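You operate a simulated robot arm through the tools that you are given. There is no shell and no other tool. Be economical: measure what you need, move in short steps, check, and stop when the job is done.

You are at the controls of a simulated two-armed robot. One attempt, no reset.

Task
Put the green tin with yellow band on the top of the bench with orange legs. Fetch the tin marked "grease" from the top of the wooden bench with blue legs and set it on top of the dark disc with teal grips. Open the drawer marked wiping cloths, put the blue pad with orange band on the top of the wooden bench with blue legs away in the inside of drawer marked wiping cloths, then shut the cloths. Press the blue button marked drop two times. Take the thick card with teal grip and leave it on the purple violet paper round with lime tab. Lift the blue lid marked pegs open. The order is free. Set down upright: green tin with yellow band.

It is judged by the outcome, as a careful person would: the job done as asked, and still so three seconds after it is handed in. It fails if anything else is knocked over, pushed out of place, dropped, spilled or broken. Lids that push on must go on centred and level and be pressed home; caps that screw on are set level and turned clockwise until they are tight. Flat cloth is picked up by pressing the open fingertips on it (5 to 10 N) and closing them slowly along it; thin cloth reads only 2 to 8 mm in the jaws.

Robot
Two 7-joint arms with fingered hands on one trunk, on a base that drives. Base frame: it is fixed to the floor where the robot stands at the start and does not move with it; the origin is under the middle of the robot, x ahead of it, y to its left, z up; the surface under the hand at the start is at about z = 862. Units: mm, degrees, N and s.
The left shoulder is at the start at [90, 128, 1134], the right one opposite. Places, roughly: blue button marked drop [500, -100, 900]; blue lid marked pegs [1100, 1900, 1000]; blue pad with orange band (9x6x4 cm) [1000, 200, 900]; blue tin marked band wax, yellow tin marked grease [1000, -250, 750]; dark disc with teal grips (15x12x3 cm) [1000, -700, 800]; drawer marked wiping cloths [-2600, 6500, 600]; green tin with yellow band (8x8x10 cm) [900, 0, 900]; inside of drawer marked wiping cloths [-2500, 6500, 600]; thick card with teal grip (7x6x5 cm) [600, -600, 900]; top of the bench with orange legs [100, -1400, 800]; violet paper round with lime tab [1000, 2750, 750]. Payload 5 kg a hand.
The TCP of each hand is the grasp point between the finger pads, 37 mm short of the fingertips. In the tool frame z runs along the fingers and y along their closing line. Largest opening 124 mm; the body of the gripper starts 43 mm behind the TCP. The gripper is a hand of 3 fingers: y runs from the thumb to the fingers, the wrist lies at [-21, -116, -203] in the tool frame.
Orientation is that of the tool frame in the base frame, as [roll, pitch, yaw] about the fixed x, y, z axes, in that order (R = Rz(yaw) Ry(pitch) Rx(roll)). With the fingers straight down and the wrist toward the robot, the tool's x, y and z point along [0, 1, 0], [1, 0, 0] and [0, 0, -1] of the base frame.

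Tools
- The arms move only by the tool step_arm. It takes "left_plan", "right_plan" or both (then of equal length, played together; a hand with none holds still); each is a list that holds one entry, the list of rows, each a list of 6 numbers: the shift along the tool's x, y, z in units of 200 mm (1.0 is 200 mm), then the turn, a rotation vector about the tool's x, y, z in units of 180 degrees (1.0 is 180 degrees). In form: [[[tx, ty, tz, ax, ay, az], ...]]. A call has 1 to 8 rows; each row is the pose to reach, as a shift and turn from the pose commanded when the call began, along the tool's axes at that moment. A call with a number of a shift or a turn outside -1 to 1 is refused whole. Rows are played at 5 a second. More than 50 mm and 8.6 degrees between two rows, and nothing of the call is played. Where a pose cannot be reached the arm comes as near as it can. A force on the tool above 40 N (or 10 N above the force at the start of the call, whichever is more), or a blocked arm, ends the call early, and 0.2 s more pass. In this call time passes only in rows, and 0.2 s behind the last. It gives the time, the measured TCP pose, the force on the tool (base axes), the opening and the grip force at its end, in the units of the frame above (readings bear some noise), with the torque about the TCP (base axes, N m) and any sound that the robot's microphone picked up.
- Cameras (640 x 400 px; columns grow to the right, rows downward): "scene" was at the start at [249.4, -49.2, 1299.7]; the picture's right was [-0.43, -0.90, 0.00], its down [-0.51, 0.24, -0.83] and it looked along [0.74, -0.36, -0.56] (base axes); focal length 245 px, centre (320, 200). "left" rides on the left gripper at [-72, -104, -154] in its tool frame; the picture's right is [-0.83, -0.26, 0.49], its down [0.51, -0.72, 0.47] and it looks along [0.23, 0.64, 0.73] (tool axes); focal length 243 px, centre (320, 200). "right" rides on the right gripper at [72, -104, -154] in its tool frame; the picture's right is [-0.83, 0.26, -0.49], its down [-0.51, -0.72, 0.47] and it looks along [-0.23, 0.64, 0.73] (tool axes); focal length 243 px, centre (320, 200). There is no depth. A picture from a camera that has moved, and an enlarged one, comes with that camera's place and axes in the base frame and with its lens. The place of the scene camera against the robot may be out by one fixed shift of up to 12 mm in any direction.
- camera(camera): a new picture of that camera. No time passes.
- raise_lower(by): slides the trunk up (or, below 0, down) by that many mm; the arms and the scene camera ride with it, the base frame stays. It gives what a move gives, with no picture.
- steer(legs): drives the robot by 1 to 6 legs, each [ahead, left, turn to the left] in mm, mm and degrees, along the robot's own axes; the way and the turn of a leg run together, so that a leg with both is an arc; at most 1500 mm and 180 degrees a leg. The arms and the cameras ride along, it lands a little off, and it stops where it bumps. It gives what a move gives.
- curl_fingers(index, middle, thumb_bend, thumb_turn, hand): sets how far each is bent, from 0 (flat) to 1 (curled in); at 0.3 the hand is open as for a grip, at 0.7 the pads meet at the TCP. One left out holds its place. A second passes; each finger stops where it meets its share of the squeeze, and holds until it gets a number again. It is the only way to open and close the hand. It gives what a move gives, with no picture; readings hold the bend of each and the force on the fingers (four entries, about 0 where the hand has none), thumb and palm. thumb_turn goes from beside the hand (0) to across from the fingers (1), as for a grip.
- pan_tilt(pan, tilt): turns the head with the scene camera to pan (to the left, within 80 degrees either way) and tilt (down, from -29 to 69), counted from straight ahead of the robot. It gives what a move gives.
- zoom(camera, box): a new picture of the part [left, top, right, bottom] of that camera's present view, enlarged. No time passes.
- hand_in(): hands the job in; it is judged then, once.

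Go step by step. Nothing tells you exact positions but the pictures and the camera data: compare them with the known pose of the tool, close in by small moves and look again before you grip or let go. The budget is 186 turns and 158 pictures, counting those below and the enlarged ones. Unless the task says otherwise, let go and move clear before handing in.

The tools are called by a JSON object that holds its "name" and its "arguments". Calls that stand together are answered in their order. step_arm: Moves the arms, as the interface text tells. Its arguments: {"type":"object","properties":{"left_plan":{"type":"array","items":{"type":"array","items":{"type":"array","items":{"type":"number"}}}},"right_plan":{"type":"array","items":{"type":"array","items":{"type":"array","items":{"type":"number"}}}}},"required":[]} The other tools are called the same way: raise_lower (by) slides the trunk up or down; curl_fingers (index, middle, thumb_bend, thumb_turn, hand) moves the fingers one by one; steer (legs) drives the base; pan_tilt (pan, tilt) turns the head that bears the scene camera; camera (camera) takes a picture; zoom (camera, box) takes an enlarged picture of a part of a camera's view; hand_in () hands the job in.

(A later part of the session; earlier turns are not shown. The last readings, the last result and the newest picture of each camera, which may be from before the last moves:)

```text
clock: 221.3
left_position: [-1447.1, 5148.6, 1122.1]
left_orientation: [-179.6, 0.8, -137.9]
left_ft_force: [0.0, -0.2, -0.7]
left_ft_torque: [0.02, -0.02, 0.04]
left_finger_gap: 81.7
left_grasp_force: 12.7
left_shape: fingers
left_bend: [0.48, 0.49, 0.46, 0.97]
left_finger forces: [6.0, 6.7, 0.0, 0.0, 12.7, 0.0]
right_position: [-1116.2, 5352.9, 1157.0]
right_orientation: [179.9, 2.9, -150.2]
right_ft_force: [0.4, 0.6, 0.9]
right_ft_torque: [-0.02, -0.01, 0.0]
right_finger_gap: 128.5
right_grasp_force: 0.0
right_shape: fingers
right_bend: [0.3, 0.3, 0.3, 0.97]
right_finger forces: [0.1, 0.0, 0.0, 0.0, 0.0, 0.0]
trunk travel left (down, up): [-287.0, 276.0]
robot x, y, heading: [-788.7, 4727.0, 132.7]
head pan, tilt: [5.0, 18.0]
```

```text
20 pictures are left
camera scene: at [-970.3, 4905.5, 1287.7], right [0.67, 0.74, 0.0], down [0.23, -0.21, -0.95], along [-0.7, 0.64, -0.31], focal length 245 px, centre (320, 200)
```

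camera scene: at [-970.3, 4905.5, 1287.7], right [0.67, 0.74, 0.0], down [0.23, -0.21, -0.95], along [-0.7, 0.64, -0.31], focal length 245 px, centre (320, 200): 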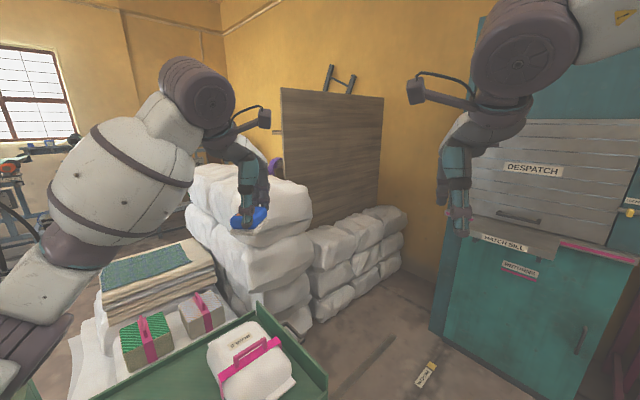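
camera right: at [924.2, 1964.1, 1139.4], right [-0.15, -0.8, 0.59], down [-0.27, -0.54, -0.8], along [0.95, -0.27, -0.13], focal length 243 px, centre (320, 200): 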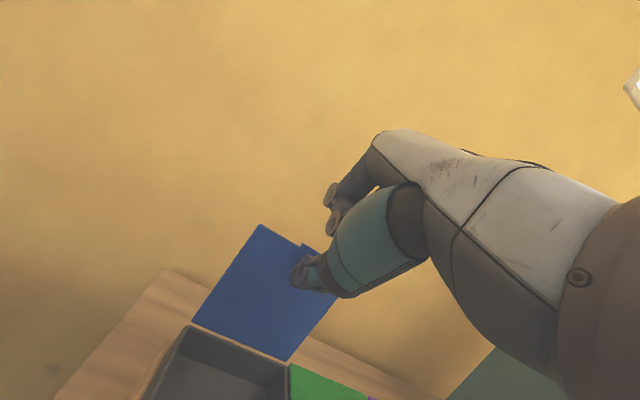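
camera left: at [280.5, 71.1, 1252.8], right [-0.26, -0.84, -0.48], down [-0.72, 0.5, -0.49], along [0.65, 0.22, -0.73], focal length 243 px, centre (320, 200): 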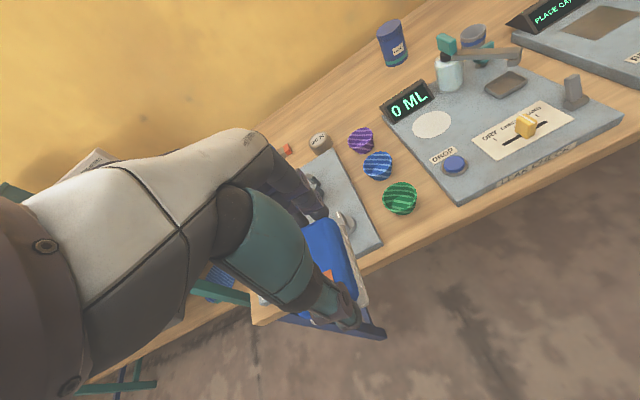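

The drawer's direction is blocked by a plank partition and bags; its front seems to face -x behind the partition. I retrace, turn west, and look for a way around.

{"name": "steer", "arguments": {"legs": [[-600, 0, -40], [0, 0, 87]]}}

{"name": "pan_tilt", "arguments": {"pan": -5, "tilt": 20}}

{"name": "camera", "arguments": {"camera": "scene"}}

```text
clock: 228.3
left_position: [-1326.9, 4011.1, 1120.1]
left_orientation: [-179.6, 0.9, -91.9]
left_ft_force: [-0.3, 0.5, -1.5]
left_ft_torque: [0.02, 0.02, -0.01]
left_finger_gap: 80.8
left_grasp_force: 11.5
left_shape: fingers
left_bend: [0.49, 0.49, 0.46, 0.97]
left_finger forces: [5.8, 6.5, 0.0, 0.0, 12.1, 0.0]
right_position: [-1245.3, 4389.3, 1158.0]
right_orientation: [179.8, 2.9, -104.2]
right_ft_force: [-0.8, 0.1, -0.2]
right_ft_torque: [0.01, -0.01, -0.02]
right_finger_gap: 128.2
right_grasp_force: 0.1
right_shape: fingers
right_bend: [0.3, 0.3, 0.3, 0.97]
right_finger forces: [0.0, 0.1, 0.1, 0.0, 0.0, 0.0]
trunk travel left (down, up): [-287.0, 276.0]
robot x, y, heading: [-565.0, 4191.0, 178.6]
head pan, tilt: [5.0, 18.0]
```

```text
clock: 229.0
left_position: [-1326.1, 4011.3, 1120.4]
left_orientation: [-179.6, 0.9, -92.0]
left_ft_force: [-0.1, 0.4, -0.6]
left_ft_torque: [0.02, 0.03, 0.03]
left_finger_gap: 81.0
left_grasp_force: 12.3
left_shape: fingers
left_bend: [0.49, 0.49, 0.46, 0.97]
left_finger forces: [5.8, 6.4, 0.1, 0.0, 12.1, 0.0]
right_position: [-1245.6, 4390.4, 1157.4]
right_orientation: [179.8, 2.9, -104.1]
right_ft_force: [0.7, 0.7, -0.9]
right_ft_torque: [-0.02, 0.01, -0.04]
right_finger_gap: 128.4
right_grasp_force: 0.0
right_shape: fingers
right_bend: [0.3, 0.3, 0.3, 0.97]
right_finger forces: [0.0, 0.0, 0.0, 0.0, 0.1, 0.1]
trunk travel left (down, up): [-287.0, 276.0]
robot x, y, heading: [-567.2, 4188.6, 178.7]
head pan, tilt: [-5.0, 20.0]
```

```text
19 pictures are left
camera scene: at [-827.6, 4192.4, 1284.4], right [0.11, 0.99, 0.0], down [0.34, -0.04, -0.94], along [-0.93, 0.1, -0.34], focal length 245 px, centre (320, 200)
```

scene: 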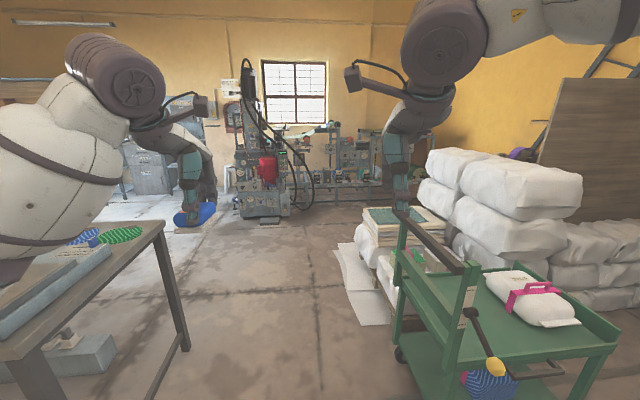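

There's a clear corridor west. I drive along it past the cart and look north-west for the drawer unit.

{"name": "steer", "arguments": {"legs": [[1500, -30, 0], [500, 0, 0], [0, 0, -60]]}}

{"name": "pan_tilt", "arguments": {"pan": -10, "tilt": 20}}

{"name": "camera", "arguments": {"camera": "scene"}}

```text
refused: leg 1 is longer than a leg can be; nothing moved
```

```text
clock: 229.7
left_position: [-1325.4, 4010.2, 1121.1]
left_orientation: [-179.6, 0.9, -91.9]
left_ft_force: [-1.2, -0.6, 0.4]
left_ft_torque: [0.0, 0.0, 0.01]
left_finger_gap: 81.0
left_grasp_force: 11.7
left_shape: fingers
left_bend: [0.49, 0.49, 0.46, 0.97]
left_finger forces: [5.7, 6.4, 0.0, 0.0, 12.1, 0.0]
right_position: [-1245.6, 4390.5, 1157.7]
right_orientation: [180.0, 3.0, -104.2]
right_ft_force: [-0.4, -0.7, -0.6]
right_ft_torque: [0.0, -0.02, 0.0]
right_finger_gap: 128.6
right_grasp_force: 0.1
right_shape: fingers
right_bend: [0.3, 0.3, 0.3, 0.97]
right_finger forces: [0.0, 0.2, 0.0, 0.0, 0.1, 0.0]
trunk travel left (down, up): [-287.0, 276.0]
robot x, y, heading: [-564.7, 4190.9, 178.7]
head pan, tilt: [-10.0, 20.0]
```

```text
18 pictures are left
camera scene: at [-826.3, 4200.5, 1284.4], right [0.2, 0.98, 0.0], down [0.34, -0.07, -0.94], along [-0.92, 0.18, -0.34], focal length 245 px, centre (320, 200)
```

scene: 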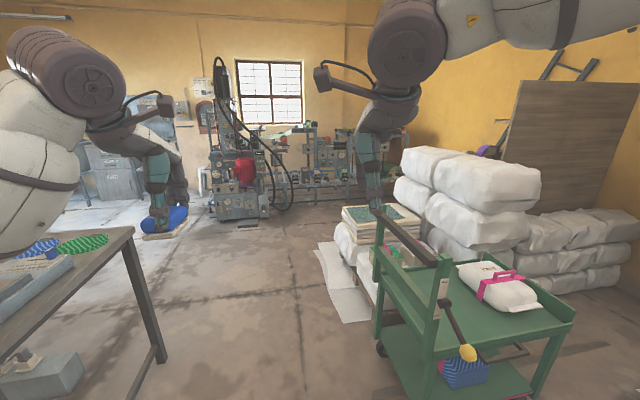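

The leg was a hair too long. I send the drive again in shorter legs.

{"name": "steer", "arguments": {"legs": [[1400, 0, 0], [550, 0, 0], [0, 0, -60]]}}

{"name": "pan_tilt", "arguments": {"pan": -12, "tilt": 22}}

{"name": "camera", "arguments": {"camera": "scene"}}

```text
clock: 242.1
left_position: [-3065.8, 4767.3, 1119.9]
left_orientation: [-179.6, 0.8, -150.6]
left_ft_force: [-0.9, -0.4, -0.4]
left_ft_torque: [0.01, -0.03, 0.0]
left_finger_gap: 80.9
left_grasp_force: 11.5
left_shape: fingers
left_bend: [0.49, 0.49, 0.46, 0.97]
left_finger forces: [5.6, 6.3, 0.0, 0.0, 11.8, 0.1]
right_position: [-2700.4, 4895.1, 1157.5]
right_orientation: [179.9, 2.8, -162.9]
right_ft_force: [-0.5, -0.2, 0.5]
right_ft_torque: [0.02, -0.01, 0.0]
right_finger_gap: 128.2
right_grasp_force: 0.1
right_shape: fingers
right_bend: [0.3, 0.3, 0.3, 0.97]
right_finger forces: [0.0, 0.0, 0.0, 0.0, 0.1, 0.0]
trunk travel left (down, up): [-287.0, 276.0]
robot x, y, heading: [-2520.7, 4209.2, 119.9]
head pan, tilt: [-10.0, 20.0]
```

```text
clock: 242.7
left_position: [-3066.1, 4766.6, 1120.0]
left_orientation: [-179.6, 0.9, -150.6]
left_ft_force: [-0.1, 0.5, -0.5]
left_ft_torque: [0.0, 0.02, 0.02]
left_finger_gap: 80.7
left_grasp_force: 12.5
left_shape: fingers
left_bend: [0.49, 0.49, 0.46, 0.97]
left_finger forces: [5.5, 6.2, 0.1, 0.0, 11.9, 0.1]
right_position: [-2700.3, 4894.1, 1158.0]
right_orientation: [179.9, 2.9, -162.7]
right_ft_force: [-0.1, -0.2, 0.4]
right_ft_torque: [0.0, 0.0, 0.01]
right_finger_gap: 128.5
right_grasp_force: 0.1
right_shape: fingers
right_bend: [0.3, 0.3, 0.3, 0.97]
right_finger forces: [0.1, 0.0, 0.0, 0.1, 0.1, 0.0]
trunk travel left (down, up): [-287.0, 276.0]
robot x, y, heading: [-2515.4, 4208.0, 120.3]
head pan, tilt: [-12.0, 22.0]
```

```text
17 pictures are left
camera scene: at [-2628.9, 4438.5, 1281.2], right [0.95, 0.31, 0.0], down [0.12, -0.36, -0.93], along [-0.29, 0.88, -0.37], focal length 245 px, centre (320, 200)
```

scene: 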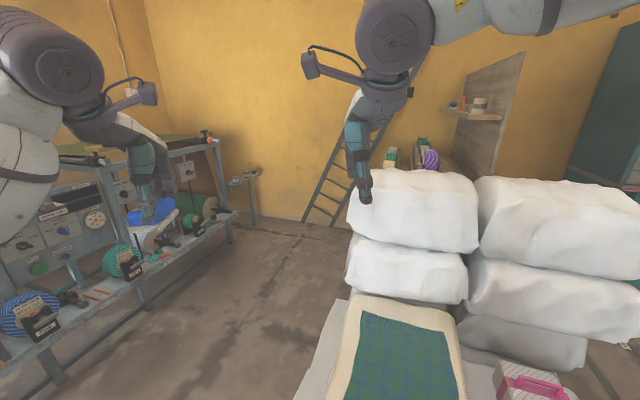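

Now I see the unit behind the partition. I go up the free lane at x ≈ -3400 and turn to face east toward the drawers.

{"name": "steer", "arguments": {"legs": [[700, 620, 0], [0, 0, -30], [1300, 0, 0], [0, 0, -90]]}}

{"name": "pan_tilt", "arguments": {"pan": 30, "tilt": 35}}

{"name": "camera", "arguments": {"camera": "scene"}}

```text
clock: 247.4
left_position: [-3805.7, 5002.9, 1116.8]
left_orientation: [-179.2, 0.6, -150.8]
left_ft_force: [0.2, 0.9, -0.3]
left_ft_torque: [0.01, -0.03, -0.01]
left_finger_gap: 80.7
left_grasp_force: 12.5
left_shape: fingers
left_bend: [0.49, 0.49, 0.46, 0.97]
left_finger forces: [5.9, 6.7, 0.0, 0.0, 12.6, 0.0]
right_position: [-3448.7, 5130.9, 1160.8]
right_orientation: [179.7, 2.5, -162.3]
right_ft_force: [0.3, -0.1, -0.1]
right_ft_torque: [0.0, 0.01, -0.01]
right_finger_gap: 128.6
right_grasp_force: 0.0
right_shape: fingers
right_bend: [0.3, 0.3, 0.3, 0.97]
right_finger forces: [0.1, 0.1, 0.0, 0.0, 0.0, 0.1]
trunk travel left (down, up): [-287.0, 276.0]
robot x, y, heading: [-3269.4, 4452.2, 120.8]
head pan, tilt: [-12.0, 22.0]
stopped in leg 1: the robot was blocked; the commanded pose is now the measured one
```

```text
clock: 248.5
left_position: [-3807.6, 5002.6, 1116.6]
left_orientation: [-179.2, 0.5, -150.7]
left_ft_force: [-0.1, 0.0, -0.8]
left_ft_torque: [0.02, 0.0, -0.02]
left_finger_gap: 80.2
left_grasp_force: 12.6
left_shape: fingers
left_bend: [0.49, 0.49, 0.46, 0.97]
left_finger forces: [6.0, 6.6, 0.1, 0.1, 12.6, 0.0]
right_position: [-3447.6, 5129.8, 1159.9]
right_orientation: [179.6, 2.7, -162.4]
right_ft_force: [0.9, -0.2, 0.3]
right_ft_torque: [0.03, 0.03, 0.0]
right_finger_gap: 128.7
right_grasp_force: 0.1
right_shape: fingers
right_bend: [0.3, 0.3, 0.3, 0.97]
right_finger forces: [0.1, 0.0, 0.0, 0.0, 0.0, 0.0]
trunk travel left (down, up): [-287.0, 276.0]
robot x, y, heading: [-3262.6, 4450.3, 120.4]
head pan, tilt: [30.0, 35.0]
```

```text
16 pictures are left
camera scene: at [-3418.7, 4630.6, 1262.3], right [0.49, 0.87, 0.0], down [0.49, -0.28, -0.82], along [-0.72, 0.4, -0.57], focal length 245 px, centre (320, 200)
```

scene: 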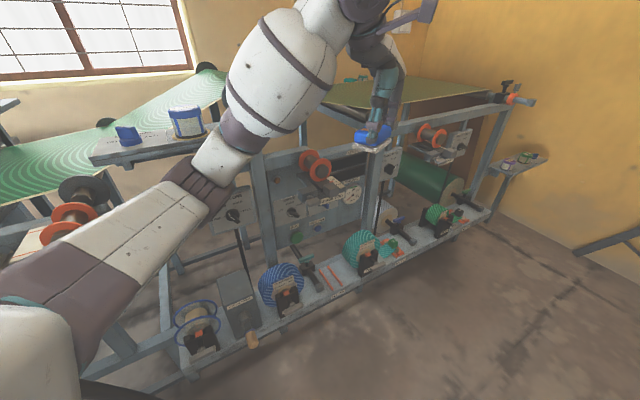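

The robot brushed the machine on its left and stopped; nothing looks displaced. I back off, straighten to north first, then go up the lane and turn east.

{"name": "steer", "arguments": {"legs": [[-60, -70, 0], [0, 0, -30], [700, 60, 0], [650, 20, 0]]}}

{"name": "steer", "arguments": {"legs": [[0, 0, -90]]}}

{"name": "pan_tilt", "arguments": {"pan": 25, "tilt": 35}}

{"name": "camera", "arguments": {"camera": "scene"}}

```text
clock: 258.0
left_position: [-3477.7, 6552.9, 1110.8]
left_orientation: [-178.9, 0.8, 179.9]
left_ft_force: [0.4, -0.8, -1.1]
left_ft_torque: [0.04, -0.02, 0.0]
left_finger_gap: 80.6
left_grasp_force: 12.1
left_shape: fingers
left_bend: [0.49, 0.49, 0.46, 0.97]
left_finger forces: [5.7, 6.6, 0.0, 0.0, 12.1, 0.1]
right_position: [-3101.4, 6489.4, 1157.2]
right_orientation: [179.9, 2.8, 168.3]
right_ft_force: [0.3, -0.1, 0.5]
right_ft_torque: [0.0, -0.01, 0.0]
right_finger_gap: 128.6
right_grasp_force: 0.1
right_shape: fingers
right_bend: [0.3, 0.3, 0.3, 0.97]
right_finger forces: [0.0, 0.0, 0.1, 0.1, 0.0, 0.0]
trunk travel left (down, up): [-287.0, 276.0]
robot x, y, heading: [-3273.1, 5801.6, 91.3]
head pan, tilt: [30.0, 35.0]
```

```text
clock: 262.2
left_position: [-2523.1, 6018.4, 1110.2]
left_orientation: [-178.8, 0.8, 90.8]
left_ft_force: [0.5, -0.6, -0.4]
left_ft_torque: [0.0, -0.05, 0.01]
left_finger_gap: 80.3
left_grasp_force: 11.9
left_shape: fingers
left_bend: [0.49, 0.49, 0.46, 0.97]
left_finger forces: [5.5, 6.5, 0.0, 0.1, 12.1, 0.0]
right_position: [-2581.9, 5642.8, 1157.3]
right_orientation: [179.9, 3.0, 79.2]
right_ft_force: [-0.2, -0.1, 0.8]
right_ft_torque: [0.0, 0.0, 0.02]
right_finger_gap: 128.8
right_grasp_force: 0.0
right_shape: fingers
right_bend: [0.3, 0.3, 0.3, 0.97]
right_finger forces: [0.1, 0.0, 0.0, 0.1, 0.1, 0.0]
trunk travel left (down, up): [-287.0, 276.0]
robot x, y, heading: [-3270.3, 5804.1, 1.8]
head pan, tilt: [30.0, 35.0]
```

```text
clock: 262.9
left_position: [-2523.2, 6018.0, 1109.9]
left_orientation: [-178.9, 0.8, 90.9]
left_ft_force: [1.0, 0.1, 0.5]
left_ft_torque: [0.0, -0.01, -0.03]
left_finger_gap: 80.5
left_grasp_force: 12.1
left_shape: fingers
left_bend: [0.49, 0.49, 0.46, 0.97]
left_finger forces: [5.7, 6.5, 0.0, 0.0, 12.1, 0.0]
right_position: [-2580.6, 5642.2, 1157.5]
right_orientation: [179.9, 2.9, 79.2]
right_ft_force: [0.6, -0.3, 0.9]
right_ft_torque: [0.01, 0.02, -0.02]
right_finger_gap: 128.7
right_grasp_force: 0.1
right_shape: fingers
right_bend: [0.3, 0.3, 0.3, 0.97]
right_finger forces: [0.1, 0.1, 0.0, 0.1, 0.1, 0.1]
trunk travel left (down, up): [-287.0, 276.0]
robot x, y, heading: [-3272.9, 5802.3, 2.1]
head pan, tilt: [25.0, 35.0]
```

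```text
15 pictures are left
camera scene: at [-3014.7, 5837.0, 1260.6], right [0.45, -0.89, 0.0], down [-0.51, -0.26, -0.82], along [0.73, 0.37, -0.57], focal length 245 px, centre (320, 200)
```

scene: 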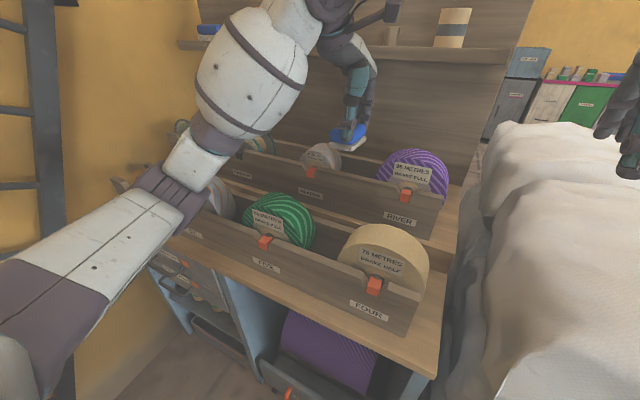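

The unit is a wooden roll rack with drawers below its left part. I back off, strafe north, and look at the drawers.

{"name": "steer", "arguments": {"legs": [[-300, 0, -2], [0, 330, 0]]}}

{"name": "pan_tilt", "arguments": {"pan": 8, "tilt": 42}}

{"name": "camera", "arguments": {"camera": "scene"}}

```text
clock: 267.9
left_position: [-2813.7, 6302.5, 1111.5]
left_orientation: [-178.9, 0.8, 88.1]
left_ft_force: [-0.3, 0.4, -0.7]
left_ft_torque: [0.01, -0.02, 0.01]
left_finger_gap: 80.4
left_grasp_force: 11.7
left_shape: fingers
left_bend: [0.49, 0.49, 0.46, 0.97]
left_finger forces: [5.6, 6.5, 0.1, 0.1, 12.1, 0.0]
right_position: [-2888.9, 5930.1, 1157.7]
right_orientation: [180.0, 2.9, 76.6]
right_ft_force: [0.1, -0.1, -0.4]
right_ft_torque: [-0.03, -0.03, -0.03]
right_finger_gap: 128.7
right_grasp_force: 0.1
right_shape: fingers
right_bend: [0.3, 0.3, 0.3, 0.97]
right_finger forces: [0.0, 0.0, 0.0, 0.1, 0.1, 0.0]
trunk travel left (down, up): [-287.0, 276.0]
robot x, y, heading: [-3572.0, 6123.4, -0.6]
head pan, tilt: [25.0, 35.0]
```

```text
clock: 268.7
left_position: [-2813.6, 6303.2, 1110.9]
left_orientation: [-178.8, 0.9, 88.2]
left_ft_force: [-0.6, -0.7, -1.1]
left_ft_torque: [-0.02, 0.01, 0.01]
left_finger_gap: 80.6
left_grasp_force: 12.0
left_shape: fingers
left_bend: [0.49, 0.49, 0.46, 0.97]
left_finger forces: [5.5, 6.6, 0.0, 0.0, 12.1, 0.0]
right_position: [-2889.7, 5930.1, 1157.8]
right_orientation: [179.9, 2.9, 76.6]
right_ft_force: [0.2, -0.7, -0.3]
right_ft_torque: [0.03, -0.01, 0.0]
right_finger_gap: 128.6
right_grasp_force: 0.1
right_shape: fingers
right_bend: [0.3, 0.3, 0.3, 0.97]
right_finger forces: [0.0, 0.0, 0.0, 0.0, 0.0, 0.0]
trunk travel left (down, up): [-287.0, 276.0]
robot x, y, heading: [-3570.5, 6118.5, -0.5]
head pan, tilt: [8.0, 42.0]
```

```text
14 pictures are left
camera scene: at [-3310.0, 6119.7, 1250.1], right [0.13, -0.99, 0.0], down [-0.66, -0.09, -0.74], along [0.74, 0.1, -0.67], focal length 245 px, centre (320, 200)
```

scene: 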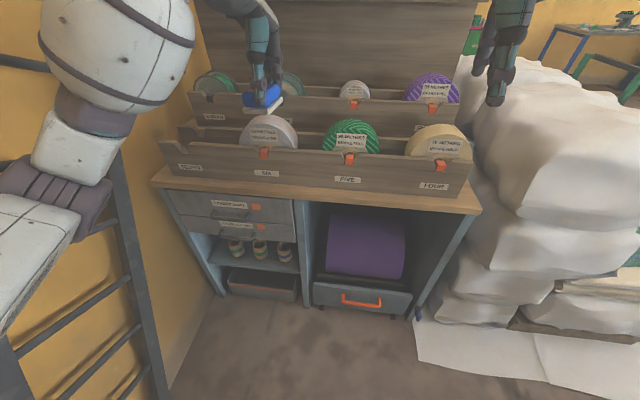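

I see two small drawers at the upper left. Zoom to read labels and handles.

{"name": "zoom", "arguments": {"camera": "scene", "box": [150, 170, 330, 310]}}

```text
2.86 times, centred on (240, 240) of scene
camera zoom: at [-3310.0, 6119.7, 1250.1], right [0.13, -0.99, 0.0], down [-0.66, -0.09, -0.74], along [0.74, 0.1, -0.67], focal length 701 px, centre (549, 86)
```

zoom: 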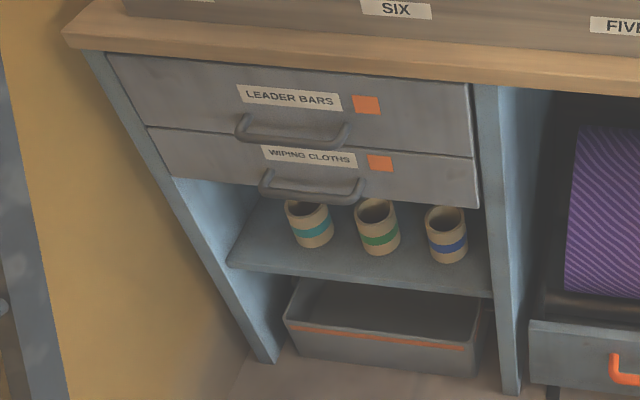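

The WIPING CLOTHS drawer is the lower one, handle at about [-2800, 6480, 585], on the left arm's side with the wall close by. So the left hand must open it: I'll set the pad down on the free floor first. I move the right hand aside and bring the left hand back.

{"name": "step_arm", "arguments": {"left_plan": [[[-0.1, -0.15, 0, 0, 0, 0], [-0.25, -0.3, 0, 0, 0, 0], [-0.4, -0.45, 0, 0, 0, 0], [-0.5, -0.6, 0, 0, 0, 0], [-0.6, -0.68, 0, 0, 0, 0]]], "right_plan": [[[-0.2, 0.03, -0.1, 0, 0, 0], [-0.4, 0.06, -0.2, 0, 0, 0], [-0.6, 0.09, -0.3, 0, 0, 0], [-0.8, 0.12, -0.4, 0, 0, 0], [-1.0, 0.15, -0.5, 0, 0, 0]]]}}

{"name": "step_arm", "arguments": {"left_plan": [[[-0.2, 0, 0, 0, 0, 0], [-0.4, 0, 0, 0, 0, 0], [-0.6, 0, 0, 0, 0, 0]]]}}

{"name": "raise_lower", "arguments": {"by": -270}}

```text
clock: 269.9
left_position: [-2954.0, 6183.1, 1114.0]
left_orientation: [-178.8, 0.7, 88.2]
left_ft_force: [0.1, -0.3, -0.2]
left_ft_torque: [0.03, 0.03, 0.0]
left_finger_gap: 80.1
left_grasp_force: 12.2
left_shape: fingers
left_bend: [0.49, 0.49, 0.46, 0.97]
left_finger forces: [5.7, 6.5, 0.0, 0.1, 12.2, 0.1]
right_position: [-2906.6, 5728.2, 1265.5]
right_orientation: [179.9, 3.0, 76.4]
right_ft_force: [-0.6, -0.4, -0.3]
right_ft_torque: [0.04, 0.01, -0.01]
right_finger_gap: 128.5
right_grasp_force: 0.0
right_shape: fingers
right_bend: [0.3, 0.3, 0.3, 0.97]
right_finger forces: [0.1, 0.0, 0.0, 0.0, 0.0, 0.0]
trunk travel left (down, up): [-287.0, 276.0]
robot x, y, heading: [-3566.8, 6122.4, -0.7]
head pan, tilt: [8.0, 42.0]
```

```text
clock: 270.7
left_position: [-2959.3, 6069.2, 1116.2]
left_orientation: [-178.9, 0.7, 88.1]
left_ft_force: [0.6, -1.0, -0.5]
left_ft_torque: [0.01, 0.01, 0.02]
left_finger_gap: 80.5
left_grasp_force: 12.4
left_shape: fingers
left_bend: [0.49, 0.49, 0.46, 0.97]
left_finger forces: [5.7, 6.5, 0.1, 0.0, 12.1, 0.0]
right_position: [-2904.8, 5729.9, 1265.8]
right_orientation: [179.9, 2.8, 76.5]
right_ft_force: [-0.8, -0.5, 0.3]
right_ft_torque: [0.03, 0.01, -0.03]
right_finger_gap: 128.2
right_grasp_force: 0.1
right_shape: fingers
right_bend: [0.3, 0.3, 0.3, 0.97]
right_finger forces: [0.0, 0.1, 0.1, 0.0, 0.0, 0.1]
trunk travel left (down, up): [-287.0, 276.0]
robot x, y, heading: [-3573.2, 6118.8, -0.5]
head pan, tilt: [8.0, 42.0]
```

```text
clock: 273.5
left_position: [-2957.7, 6068.3, 847.2]
left_orientation: [-178.9, 0.8, 88.1]
left_ft_force: [-0.1, -0.1, -1.2]
left_ft_torque: [-0.05, -0.02, -0.01]
left_finger_gap: 80.2
left_grasp_force: 12.0
left_shape: fingers
left_bend: [0.49, 0.49, 0.46, 0.97]
left_finger forces: [5.8, 6.5, 0.0, 0.1, 12.2, 0.0]
right_position: [-2905.9, 5734.0, 998.1]
right_orientation: [179.9, 2.9, 76.4]
right_ft_force: [0.2, -0.9, -0.4]
right_ft_torque: [-0.02, 0.01, -0.01]
right_finger_gap: 128.7
right_grasp_force: 0.0
right_shape: fingers
right_bend: [0.3, 0.3, 0.3, 0.97]
right_finger forces: [0.0, 0.0, 0.0, 0.1, 0.0, 0.1]
trunk travel left (down, up): [-17.0, 546.0]
robot x, y, heading: [-3572.9, 6124.0, -0.5]
head pan, tilt: [8.0, 42.0]
```

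I lower the pad toward the free floor in front of the unit.

{"name": "step_arm", "arguments": {"left_plan": [[[0, 0, 0.2, 0, 0, 0], [0, 0, 0.4, 0, 0, 0], [0, 0, 0.6, 0, 0, 0], [0, 0, 0.8, 0, 0, 0], [0, 0, 1.0, 0, 0, 0]]]}}

{"name": "step_arm", "arguments": {"left_plan": [[[0, 0, 0.2, 0, 0, 0], [0, 0, 0.4, 0, 0, 0], [0, 0, 0.6, 0, 0, 0], [0, 0, 0.8, 0, 0, 0], [0, 0, 1.0, 0, 0, 0]]]}}

{"name": "step_arm", "arguments": {"left_plan": [[[0, 0, 0.2, 0, 0, 0], [0, 0, 0.4, 0, 0, 0], [0, 0, 0.6, 0, 0, 0], [0, 0, 0.8, 0, 0, 0], [0, 0, 1.0, 0, 0, 0]]]}}

```text
clock: 274.7
left_position: [-2959.6, 6065.4, 644.5]
left_orientation: [-178.8, 0.8, 88.1]
left_ft_force: [0.0, 0.2, -0.2]
left_ft_torque: [0.0, 0.01, 0.0]
left_finger_gap: 80.4
left_grasp_force: 12.1
left_shape: fingers
left_bend: [0.49, 0.49, 0.46, 0.97]
left_finger forces: [5.7, 6.4, 0.0, 0.0, 12.1, 0.0]
right_position: [-2905.2, 5732.9, 997.3]
right_orientation: [179.9, 2.9, 76.5]
right_ft_force: [0.8, -0.7, -0.2]
right_ft_torque: [-0.02, 0.02, 0.0]
right_finger_gap: 129.0
right_grasp_force: 0.1
right_shape: fingers
right_bend: [0.3, 0.3, 0.3, 0.97]
right_finger forces: [0.1, 0.0, 0.1, 0.0, 0.0, 0.0]
trunk travel left (down, up): [-17.0, 546.0]
robot x, y, heading: [-3570.8, 6121.5, -0.5]
head pan, tilt: [8.0, 42.0]
```

```text
clock: 275.9
left_position: [-2963.2, 6062.5, 447.6]
left_orientation: [-178.9, 0.8, 88.1]
left_ft_force: [-0.3, 0.7, -0.6]
left_ft_torque: [-0.01, 0.01, -0.02]
left_finger_gap: 80.6
left_grasp_force: 12.2
left_shape: fingers
left_bend: [0.49, 0.49, 0.46, 0.97]
left_finger forces: [5.7, 6.4, 0.0, 0.0, 12.1, 0.0]
right_position: [-2905.8, 5734.0, 996.9]
right_orientation: [179.9, 2.8, 76.5]
right_ft_force: [-0.4, -0.3, 0.3]
right_ft_torque: [0.02, 0.02, -0.03]
right_finger_gap: 128.4
right_grasp_force: 0.1
right_shape: fingers
right_bend: [0.3, 0.3, 0.3, 0.97]
right_finger forces: [0.1, 0.1, 0.1, 0.1, 0.0, 0.0]
trunk travel left (down, up): [-17.0, 546.0]
robot x, y, heading: [-3570.7, 6120.3, -0.5]
head pan, tilt: [8.0, 42.0]
```

```text
clock: 277.1
left_position: [-2970.1, 6061.8, 247.4]
left_orientation: [-178.9, 0.9, 88.1]
left_ft_force: [-0.2, 0.0, -0.3]
left_ft_torque: [0.01, -0.01, 0.01]
left_finger_gap: 80.4
left_grasp_force: 12.4
left_shape: fingers
left_bend: [0.49, 0.49, 0.46, 0.97]
left_finger forces: [5.8, 6.3, 0.0, 0.0, 12.0, 0.1]
right_position: [-2906.3, 5733.4, 997.4]
right_orientation: [179.8, 3.0, 76.4]
right_ft_force: [0.1, 0.0, 1.5]
right_ft_torque: [0.02, -0.02, -0.02]
right_finger_gap: 128.5
right_grasp_force: 0.2
right_shape: fingers
right_bend: [0.3, 0.3, 0.3, 0.97]
right_finger forces: [0.0, 0.0, 0.0, 0.1, 0.1, 0.0]
trunk travel left (down, up): [-17.0, 546.0]
robot x, y, heading: [-3571.9, 6123.0, -0.8]
head pan, tilt: [8.0, 42.0]
```

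Reaching fine. I go on down slowly to contact with the floor.

{"name": "step_arm", "arguments": {"left_plan": [[[0, 0, 0.2, 0, 0, 0], [0, 0, 0.4, 0, 0, 0], [0, 0, 0.6, 0, 0, 0], [0, 0, 0.8, 0, 0, 0], [0, 0, 0.92, 0, 0, 0]]]}}

{"name": "step_arm", "arguments": {"left_plan": [[[0, 0, 0.02, 0, 0, 0], [0, 0, 0.04, 0, 0, 0], [0, 0, 0.06, 0, 0, 0], [0, 0, 0.08, 0, 0, 0], [0, 0, 0.09, 0, 0, 0], [0, 0, 0.1, 0, 0, 0]]]}}

```text
clock: 278.3
left_position: [-2950.1, 6159.5, 57.0]
left_orientation: [179.0, -7.1, 87.2]
left_ft_force: [-3.4, -4.2, 18.3]
left_ft_torque: [-0.03, 0.13, -0.03]
left_finger_gap: 83.4
left_grasp_force: 15.5
left_shape: fingers
left_bend: [0.48, 0.49, 0.46, 0.97]
left_finger forces: [6.9, 6.8, 0.0, 0.1, 17.8, 0.1]
right_position: [-2906.8, 5732.8, 997.7]
right_orientation: [179.8, 2.9, 76.4]
right_ft_force: [0.3, 0.1, -0.4]
right_ft_torque: [0.02, 0.02, 0.01]
right_finger_gap: 128.6
right_grasp_force: 0.1
right_shape: fingers
right_bend: [0.3, 0.3, 0.3, 0.97]
right_finger forces: [0.0, 0.0, 0.0, 0.0, 0.0, 0.0]
trunk travel left (down, up): [-17.0, 546.0]
robot x, y, heading: [-3569.3, 6119.8, -0.6]
head pan, tilt: [8.0, 42.0]
stopped in row 5 (left hand): the arm was blocked; the commanded pose is now the measured one
```

```text
clock: 278.9
left_position: [-2945.9, 6171.8, 51.8]
left_orientation: [178.4, -7.9, 87.2]
left_ft_force: [-8.2, -8.1, 21.4]
left_ft_torque: [-0.19, 0.58, 0.05]
left_finger_gap: 84.5
left_grasp_force: 18.6
left_shape: fingers
left_bend: [0.48, 0.5, 0.46, 0.96]
left_finger forces: [7.3, 5.8, 0.1, 0.0, 25.2, 0.0]
right_position: [-2906.9, 5731.6, 997.6]
right_orientation: [179.9, 2.9, 76.2]
right_ft_force: [0.7, 0.5, 0.4]
right_ft_torque: [0.0, 0.03, -0.01]
right_finger_gap: 128.6
right_grasp_force: 0.1
right_shape: fingers
right_bend: [0.3, 0.3, 0.3, 0.97]
right_finger forces: [0.2, 0.0, 0.0, 0.0, 0.1, 0.0]
trunk travel left (down, up): [-17.0, 546.0]
robot x, y, heading: [-3572.0, 6120.6, -0.9]
head pan, tilt: [8.0, 42.0]
stopped in row 3 (left hand): the force on the tool passed its limit at 44 N (the readings are from after the stop); the commanded pose is now the measured one
```

The pad touches the floor at about [-2946, 6172]; the drawer will pass well above it. I ease off and release, then lift the hand.

{"name": "step_arm", "arguments": {"left_plan": [[[0, 0, -0.015, 0, 0, 0]]]}}

{"name": "curl_fingers", "arguments": {"hand": "left", "index": 0.3, "middle": 0.3, "thumb_bend": 0.3}}

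{"name": "step_arm", "arguments": {"left_plan": [[[0, 0, -0.1, 0, 0, 0], [0, 0, -0.3, 0, 0, 0], [0, 0, -0.5, 0, 0, 0], [0, 0, -0.7, 0, 0, 0], [0, 0, -0.9, 0, 0, 0]]]}}

{"name": "step_arm", "arguments": {"left_plan": [[[0, 0, -0.2, 0, 0.02, 0], [0, 0, -0.4, 0, 0.04, 0], [0, 0, -0.6, 0, 0.045, 0], [0, 0, -0.8, 0, 0.045, 0], [0, 0, -1.0, 0, 0.045, 0]]]}}

{"name": "camera", "arguments": {"camera": "scene"}}

```text
clock: 279.3
left_position: [-2944.7, 6180.6, 52.1]
left_orientation: [178.6, -8.8, 87.3]
left_ft_force: [-0.5, -8.0, 8.7]
left_ft_torque: [-0.12, 0.27, 0.21]
left_finger_gap: 84.8
left_grasp_force: 17.5
left_shape: fingers
left_bend: [0.48, 0.5, 0.46, 0.95]
left_finger forces: [9.5, 6.2, 0.0, 0.0, 19.7, 0.0]
right_position: [-2907.6, 5732.0, 996.6]
right_orientation: [180.0, 2.9, 76.5]
right_ft_force: [0.3, 0.0, -0.3]
right_ft_torque: [0.03, -0.02, 0.0]
right_finger_gap: 128.6
right_grasp_force: 0.1
right_shape: fingers
right_bend: [0.3, 0.3, 0.3, 0.97]
right_finger forces: [0.0, 0.0, 0.0, 0.0, 0.1, 0.0]
trunk travel left (down, up): [-17.0, 546.0]
robot x, y, heading: [-3570.9, 6123.9, -0.8]
head pan, tilt: [8.0, 42.0]
```

```text
clock: 280.3
left_position: [-2944.2, 6179.8, 52.9]
left_orientation: [178.5, -8.6, 87.2]
left_ft_force: [-0.2, 0.9, 0.0]
left_ft_torque: [0.01, 0.02, 0.02]
left_finger_gap: 128.8
left_grasp_force: 0.1
left_shape: fingers
left_bend: [0.3, 0.3, 0.3, 0.96]
left_finger forces: [0.0, 0.0, 0.0, 0.1, 0.0, 0.0]
right_position: [-2905.9, 5732.7, 997.7]
right_orientation: [179.9, 2.9, 76.5]
right_ft_force: [-0.2, 0.9, 0.1]
right_ft_torque: [0.0, -0.03, 0.0]
right_finger_gap: 128.7
right_grasp_force: 0.1
right_shape: fingers
right_bend: [0.3, 0.3, 0.3, 0.97]
right_finger forces: [0.1, 0.0, 0.0, 0.1, 0.0, 0.1]
trunk travel left (down, up): [-17.0, 546.0]
robot x, y, heading: [-3569.1, 6121.4, -0.6]
head pan, tilt: [8.0, 42.0]
```

```text
clock: 281.3
left_position: [-2941.9, 6250.2, 166.5]
left_orientation: [178.5, -17.6, 85.7]
left_ft_force: [-0.8, 0.2, 0.0]
left_ft_torque: [0.0, 0.0, 0.0]
left_finger_gap: 128.9
left_grasp_force: 0.0
left_shape: fingers
left_bend: [0.3, 0.3, 0.3, 0.96]
left_finger forces: [0.1, 0.0, 0.1, 0.1, 0.0, 0.0]
right_position: [-2905.2, 5733.2, 999.1]
right_orientation: [179.9, 3.0, 76.4]
right_ft_force: [0.2, -0.4, 0.1]
right_ft_torque: [-0.01, -0.02, 0.0]
right_finger_gap: 128.6
right_grasp_force: 0.0
right_shape: fingers
right_bend: [0.3, 0.3, 0.3, 0.97]
right_finger forces: [0.1, 0.1, 0.0, 0.0, 0.1, 0.0]
trunk travel left (down, up): [-17.0, 546.0]
robot x, y, heading: [-3575.6, 6121.1, -0.6]
head pan, tilt: [8.0, 42.0]
stopped in row 4 (left hand): the arm was blocked; the commanded pose is now the measured one
```

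```text
clock: 282.1
left_position: [-2941.1, 6310.0, 246.9]
left_orientation: [179.4, -35.7, 83.8]
left_ft_force: [-0.3, 0.1, -0.1]
left_ft_torque: [-0.01, 0.03, 0.0]
left_finger_gap: 128.9
left_grasp_force: 0.2
left_shape: fingers
left_bend: [0.3, 0.3, 0.3, 0.96]
left_finger forces: [0.0, 0.1, 0.0, 0.0, 0.0, 0.0]
right_position: [-2906.8, 5732.4, 998.2]
right_orientation: [179.9, 3.0, 76.4]
right_ft_force: [-0.2, 0.0, -0.9]
right_ft_torque: [0.0, 0.01, -0.01]
right_finger_gap: 128.6
right_grasp_force: 0.0
right_shape: fingers
right_bend: [0.3, 0.3, 0.3, 0.97]
right_finger forces: [0.0, 0.1, 0.0, 0.0, 0.0, 0.0]
trunk travel left (down, up): [-17.0, 546.0]
robot x, y, heading: [-3570.9, 6123.1, -0.7]
head pan, tilt: [8.0, 42.0]
stopped in row 3 (left hand): the arm was blocked; the commanded pose is now the measured one
```

```text
12 pictures are left
camera scene: at [-3219.8, 6118.3, 957.4], right [0.13, -0.99, 0.0], down [-0.66, -0.09, -0.74], along [0.74, 0.09, -0.67], focal length 245 px, centre (320, 200)
```

scene: 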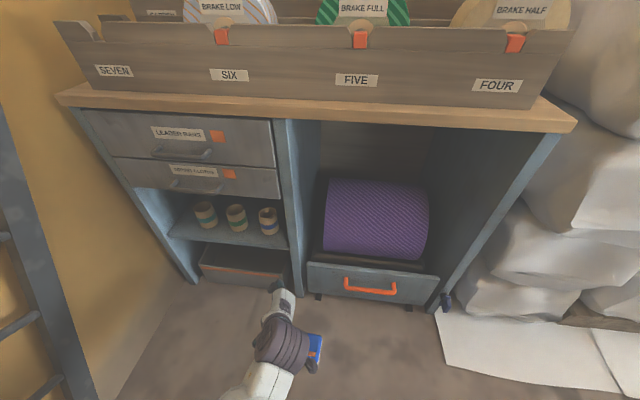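

The pad lies flat on the floor, but the arm binds when lifting from this low posture. I free it by raising the trunk instead.

{"name": "raise_lower", "arguments": {"by": 250}}

{"name": "step_arm", "arguments": {"left_plan": [[[-0.03, -0.05, 0, 0, 0.02, 0], [-0.06, -0.1, 0, 0, 0.04, 0], [-0.09, -0.15, 0, 0, 0.06, 0], [-0.12, -0.2, 0, 0, 0.08, 0]]]}}

```text
clock: 284.6
left_position: [-2937.8, 6363.5, 501.0]
left_orientation: [179.8, -41.8, 82.6]
left_ft_force: [-0.5, 0.2, -0.5]
left_ft_torque: [0.01, 0.02, -0.02]
left_finger_gap: 129.1
left_grasp_force: 0.0
left_shape: fingers
left_bend: [0.3, 0.3, 0.3, 0.96]
left_finger forces: [0.0, 0.1, 0.1, 0.1, 0.0, 0.1]
right_position: [-2906.3, 5732.8, 1249.9]
right_orientation: [179.8, 2.9, 76.5]
right_ft_force: [-0.2, -0.8, -0.2]
right_ft_torque: [-0.01, -0.04, 0.0]
right_finger_gap: 128.6
right_grasp_force: 0.0
right_shape: fingers
right_bend: [0.3, 0.3, 0.3, 0.97]
right_finger forces: [0.1, 0.0, 0.0, 0.0, 0.1, 0.0]
trunk travel left (down, up): [-267.0, 296.0]
robot x, y, heading: [-3568.5, 6118.3, -0.9]
head pan, tilt: [8.0, 42.0]
```

```text
clock: 285.3
left_position: [-2944.2, 6374.2, 506.5]
left_orientation: [177.6, -51.9, 84.0]
left_ft_force: [0.5, -0.1, 0.2]
left_ft_torque: [0.01, -0.04, 0.03]
left_finger_gap: 129.2
left_grasp_force: 0.0
left_shape: fingers
left_bend: [0.3, 0.3, 0.3, 0.96]
left_finger forces: [0.0, 0.0, 0.1, 0.1, 0.1, 0.0]
right_position: [-2904.9, 5733.6, 1245.0]
right_orientation: [-179.9, 3.0, 76.5]
right_ft_force: [0.5, 0.0, 1.0]
right_ft_torque: [0.03, 0.03, -0.02]
right_finger_gap: 128.3
right_grasp_force: 0.1
right_shape: fingers
right_bend: [0.3, 0.3, 0.3, 0.97]
right_finger forces: [0.1, 0.1, 0.0, 0.0, 0.1, 0.0]
trunk travel left (down, up): [-267.0, 296.0]
robot x, y, heading: [-3574.0, 6124.9, -0.8]
head pan, tilt: [8.0, 42.0]
stopped in row 3 (left hand): the arm was blocked; the commanded pose is now the measured one
```

I had turned the wrong way. Before correcting, I look at where the left arm is.

{"name": "pan_tilt", "arguments": {"pan": 50, "tilt": 50}}

{"name": "camera", "arguments": {"camera": "scene"}}

```text
clock: 286.4
left_position: [-2942.6, 6373.7, 507.8]
left_orientation: [177.4, -51.8, 84.1]
left_ft_force: [-0.2, 0.1, 0.6]
left_ft_torque: [0.03, -0.01, -0.01]
left_finger_gap: 128.9
left_grasp_force: 0.0
left_shape: fingers
left_bend: [0.3, 0.3, 0.3, 0.96]
left_finger forces: [0.0, 0.0, 0.0, 0.0, 0.1, 0.1]
right_position: [-2907.0, 5731.6, 1247.9]
right_orientation: [179.9, 2.9, 76.4]
right_ft_force: [-0.3, 0.3, 0.7]
right_ft_torque: [-0.03, -0.01, -0.04]
right_finger_gap: 128.6
right_grasp_force: 0.0
right_shape: fingers
right_bend: [0.3, 0.3, 0.3, 0.97]
right_finger forces: [0.1, 0.1, 0.0, 0.0, 0.1, 0.0]
trunk travel left (down, up): [-267.0, 296.0]
robot x, y, heading: [-3571.7, 6118.4, -0.7]
head pan, tilt: [50.0, 50.0]
```

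```text
11 pictures are left
camera scene: at [-3337.0, 6166.9, 1218.1], right [0.76, -0.65, 0.0], down [-0.5, -0.58, -0.64], along [0.42, 0.49, -0.77], focal length 245 px, centre (320, 200)
```

scene: 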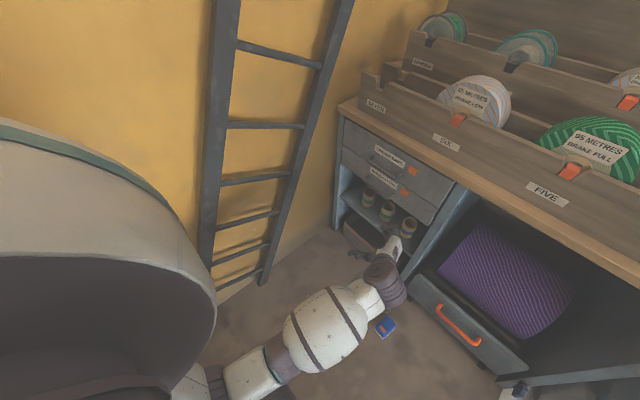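

The left arm hangs low with the hand tilted. I level the hand while moving it up and back toward me.

{"name": "step_arm", "arguments": {"left_plan": [[[0.08, -0.06, -0.06, 0, -0.041, 0], [0.16, -0.12, -0.12, 0, -0.083, 0], [0.25, -0.18, -0.19, 0, -0.124, 0], [0.33, -0.24, -0.26, 0, -0.166, 0], [0.42, -0.3, -0.33, 0, -0.207, 0], [0.5, -0.35, -0.4, 0, -0.248, 0], [0.59, -0.4, -0.46, 0, -0.29, 0]]]}}

```text
clock: 288.0
left_position: [-3026.6, 6387.0, 657.6]
left_orientation: [178.4, 0.5, 82.0]
left_ft_force: [-0.7, 1.0, -0.2]
left_ft_torque: [-0.01, -0.01, -0.01]
left_finger_gap: 128.9
left_grasp_force: 0.2
left_shape: fingers
left_bend: [0.3, 0.3, 0.3, 0.96]
left_finger forces: [0.0, 0.0, 0.1, 0.1, 0.1, 0.1]
right_position: [-2906.6, 5733.8, 1247.9]
right_orientation: [180.0, 2.9, 76.6]
right_ft_force: [-0.1, -0.4, -0.6]
right_ft_torque: [-0.03, 0.03, -0.02]
right_finger_gap: 128.6
right_grasp_force: 0.0
right_shape: fingers
right_bend: [0.3, 0.3, 0.3, 0.97]
right_finger forces: [0.0, 0.1, 0.0, 0.0, 0.0, 0.0]
trunk travel left (down, up): [-267.0, 296.0]
robot x, y, heading: [-3571.1, 6119.5, -0.7]
head pan, tilt: [50.0, 50.0]
```

Level again. I zoom on the drawer handles to triangulate them with the earlier view.

{"name": "zoom", "arguments": {"camera": "scene", "box": [320, 110, 480, 250]}}

```text
2.86 times, centred on (400, 180) of scene
camera zoom: at [-3337.3, 6167.7, 1218.1], right [0.76, -0.65, 0.0], down [-0.5, -0.58, -0.64], along [0.42, 0.49, -0.77], focal length 701 px, centre (91, 257)
```

zoom: 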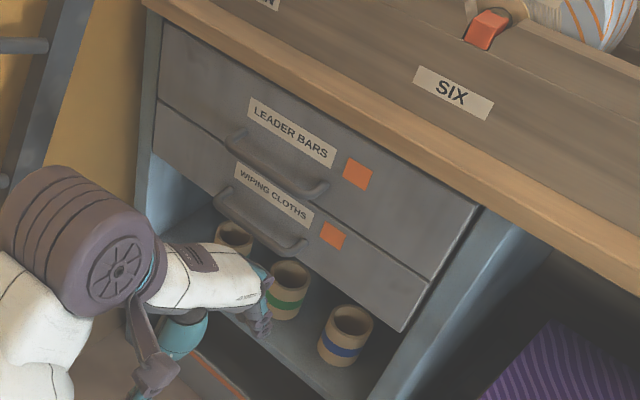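

Handle bar estimate: [-2798, 6477, 578]; the upper handle sits ~99 mm above. I'll come in from the right with the fingers tilted (as the arm likes), hook them behind the bar's right part and pull. First turn and move to a stand-off.

{"name": "step_arm", "arguments": {"left_plan": [[[0, 0, 0, 0, 0, -0.022], [0, 0, 0, 0, 0, -0.044]]]}}

{"name": "step_arm", "arguments": {"left_plan": [[[0, 0.1, 0, 0, 0.045, 0], [0, 0.22, 0.02, 0, 0.09, 0], [0, 0.35, 0.03, 0, 0.135, 0], [0, 0.5, 0.04, 0, 0.18, 0], [0, 0.65, 0.05, 0, 0.225, 0], [0, 0.8, 0.06, 0, 0.265, 0]]]}}

{"name": "curl_fingers", "arguments": {"hand": "left", "index": 0.5, "middle": 0.5, "thumb_bend": 0.4}}

{"name": "camera", "arguments": {"camera": "left"}}

```text
clock: 288.6
left_position: [-3026.4, 6386.0, 657.9]
left_orientation: [178.5, 0.7, 90.0]
left_ft_force: [-0.2, -1.0, 1.1]
left_ft_torque: [0.03, 0.01, -0.01]
left_finger_gap: 129.1
left_grasp_force: 0.1
left_shape: fingers
left_bend: [0.3, 0.3, 0.3, 0.96]
left_finger forces: [0.0, 0.0, 0.1, 0.0, 0.0, 0.0]
right_position: [-2906.9, 5733.5, 1247.4]
right_orientation: [179.9, 3.0, 76.5]
right_ft_force: [-0.5, 0.2, 0.5]
right_ft_torque: [-0.03, -0.01, -0.01]
right_finger_gap: 128.5
right_grasp_force: 0.1
right_shape: fingers
right_bend: [0.3, 0.3, 0.3, 0.97]
right_finger forces: [0.0, 0.0, 0.0, 0.1, 0.0, 0.0]
trunk travel left (down, up): [-267.0, 296.0]
robot x, y, heading: [-3570.5, 6121.9, -0.8]
head pan, tilt: [50.0, 50.0]
```

```text
clock: 290.0
left_position: [-2865.2, 6385.3, 646.9]
left_orientation: [177.9, -47.2, 91.6]
left_ft_force: [-0.3, -0.7, -0.8]
left_ft_torque: [-0.03, 0.04, 0.0]
left_finger_gap: 129.2
left_grasp_force: 0.0
left_shape: fingers
left_bend: [0.3, 0.3, 0.3, 0.96]
left_finger forces: [0.1, 0.4, 0.1, 0.1, 0.0, 0.0]
right_position: [-2905.1, 5732.8, 1247.6]
right_orientation: [180.0, 2.8, 76.5]
right_ft_force: [1.1, -0.5, -0.2]
right_ft_torque: [0.01, 0.03, 0.0]
right_finger_gap: 128.8
right_grasp_force: 0.1
right_shape: fingers
right_bend: [0.3, 0.3, 0.3, 0.97]
right_finger forces: [0.0, 0.0, 0.0, 0.0, 0.1, 0.0]
trunk travel left (down, up): [-267.0, 296.0]
robot x, y, heading: [-3569.8, 6123.7, -0.6]
head pan, tilt: [50.0, 50.0]
```

```text
clock: 291.0
left_position: [-2865.0, 6385.4, 648.4]
left_orientation: [177.8, -47.1, 91.6]
left_ft_force: [-0.2, -0.5, 0.1]
left_ft_torque: [0.03, 0.01, -0.02]
left_finger_gap: 84.0
left_grasp_force: 0.0
left_shape: fingers
left_bend: [0.5, 0.5, 0.4, 0.97]
left_finger forces: [0.0, 0.1, 0.0, 0.0, 0.0, 0.0]
right_position: [-2906.5, 5732.6, 1247.8]
right_orientation: [179.9, 2.9, 76.5]
right_ft_force: [-0.7, -0.1, 0.1]
right_ft_torque: [0.04, 0.02, -0.05]
right_finger_gap: 128.5
right_grasp_force: 0.0
right_shape: fingers
right_bend: [0.3, 0.3, 0.3, 0.97]
right_finger forces: [0.0, 0.0, 0.1, 0.0, 0.1, 0.0]
trunk travel left (down, up): [-267.0, 296.0]
robot x, y, heading: [-3575.9, 6119.9, -0.7]
head pan, tilt: [50.0, 50.0]
```

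```text
9 pictures are left
camera left: at [-2970.4, 6222.8, 696.8], right [-0.24, -0.2, -0.95], down [-0.72, 0.69, 0.03], along [0.65, 0.69, -0.31], focal length 243 px, centre (320, 200)
```

left: 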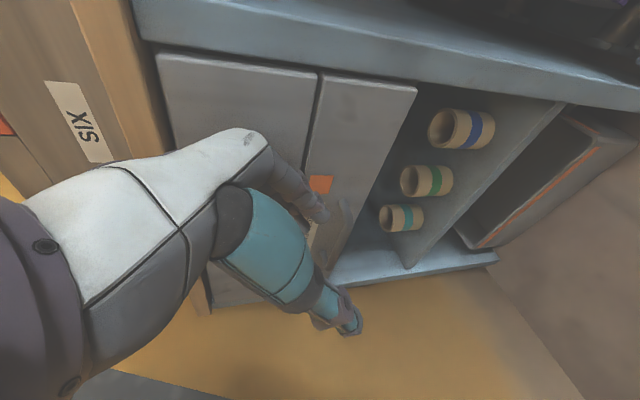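

I zoom into the area near the fingers to see the handle.

{"name": "zoom", "arguments": {"camera": "left", "box": [240, 130, 400, 280]}}

```text
2.67 times, centred on (320, 205) of left
camera zoom: at [-2970.4, 6222.8, 696.8], right [-0.24, -0.2, -0.95], down [-0.72, 0.69, 0.03], along [0.65, 0.69, -0.31], focal length 647 px, centre (320, 187)
```

zoom: 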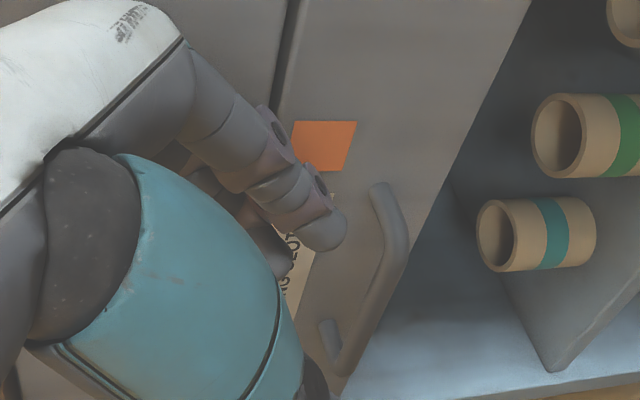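

Now I see the handle clearly: bar at about [-2805, 6437…6545, 569], drawer face at x ≈ -2772. I line the fingers up in x and slide them down-left behind the bar.

{"name": "step_arm", "arguments": {"left_plan": [[[0.02, 0.1, 0, 0, 0, 0], [0.045, 0.21, 0, 0, 0, 0], [0.045, 0.21, 0.15, 0, 0, 0], [0.045, 0.21, 0.3, 0, 0, 0], [0.045, 0.21, 0.42, 0, 0, 0], [0.045, 0.21, 0.51, 0, 0, 0]]]}}

{"name": "zoom", "arguments": {"camera": "left", "box": [240, 130, 400, 280]}}

```text
clock: 292.2
left_position: [-2827.3, 6451.6, 601.5]
left_orientation: [177.8, -47.1, 91.7]
left_ft_force: [-33.1, -4.4, 8.2]
left_ft_torque: [0.1, -1.04, -0.37]
left_finger_gap: 81.1
left_grasp_force: 16.3
left_shape: fingers
left_bend: [0.52, 0.7, 0.4, 0.97]
left_finger forces: [5.3, 27.5, 0.0, 0.0, 0.0, 0.0]
right_position: [-2908.7, 5733.4, 1247.8]
right_orientation: [179.8, 2.9, 76.4]
right_ft_force: [0.3, -0.3, -0.5]
right_ft_torque: [-0.02, -0.01, 0.01]
right_finger_gap: 128.4
right_grasp_force: 0.0
right_shape: fingers
right_bend: [0.3, 0.3, 0.3, 0.97]
right_finger forces: [0.0, 0.1, 0.0, 0.0, 0.0, 0.1]
trunk travel left (down, up): [-267.0, 296.0]
robot x, y, heading: [-3574.1, 6119.3, -0.7]
head pan, tilt: [50.0, 50.0]
stopped in row 6 (left hand): the force on the tool passed its limit at 41 N (the readings are from after the stop); the commanded pose is now the measured one
```

```text
2.67 times, centred on (320, 205) of left
camera zoom: at [-2931.7, 6289.0, 651.4], right [-0.24, -0.2, -0.95], down [-0.72, 0.69, 0.03], along [0.65, 0.7, -0.31], focal length 647 px, centre (320, 187)
```

zoom: 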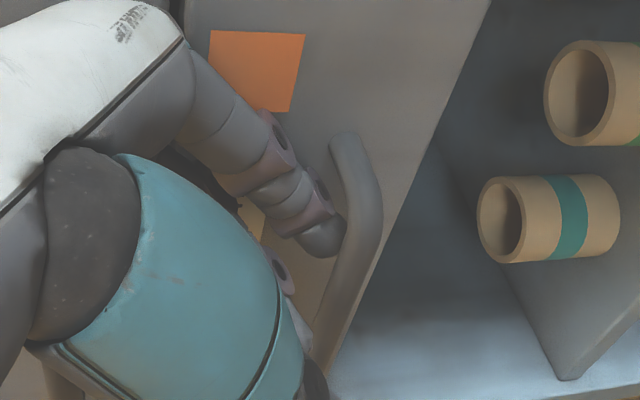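

The fingers are pressing the drawer face, i.e. they are deep enough behind the bar. I back off 9 mm and slide the last 20 mm down behind the bar.

{"name": "step_arm", "arguments": {"left_plan": [[[0, -0.045, 0, 0, 0, 0], [0, -0.045, 0.04, 0, 0, 0], [0, -0.045, 0.08, 0, 0, 0], [0, -0.045, 0.12, 0, 0, 0]]]}}

```text
clock: 293.2
left_position: [-2833.0, 6467.9, 587.1]
left_orientation: [177.5, -47.2, 91.9]
left_ft_force: [-22.3, -7.4, 10.8]
left_ft_torque: [0.3, -0.68, -0.23]
left_finger_gap: 83.6
left_grasp_force: 14.6
left_shape: fingers
left_bend: [0.5, 0.68, 0.4, 0.97]
left_finger forces: [0.0, 29.8, 0.1, 0.0, 0.0, 0.0]
right_position: [-2909.3, 5730.9, 1248.3]
right_orientation: [179.8, 2.9, 76.5]
right_ft_force: [-0.1, 0.0, 0.7]
right_ft_torque: [0.01, -0.01, 0.01]
right_finger_gap: 128.8
right_grasp_force: 0.1
right_shape: fingers
right_bend: [0.3, 0.3, 0.3, 0.97]
right_finger forces: [0.1, 0.0, 0.0, 0.1, 0.0, 0.0]
trunk travel left (down, up): [-267.0, 296.0]
robot x, y, heading: [-3573.6, 6121.6, -0.6]
head pan, tilt: [50.0, 50.0]
```

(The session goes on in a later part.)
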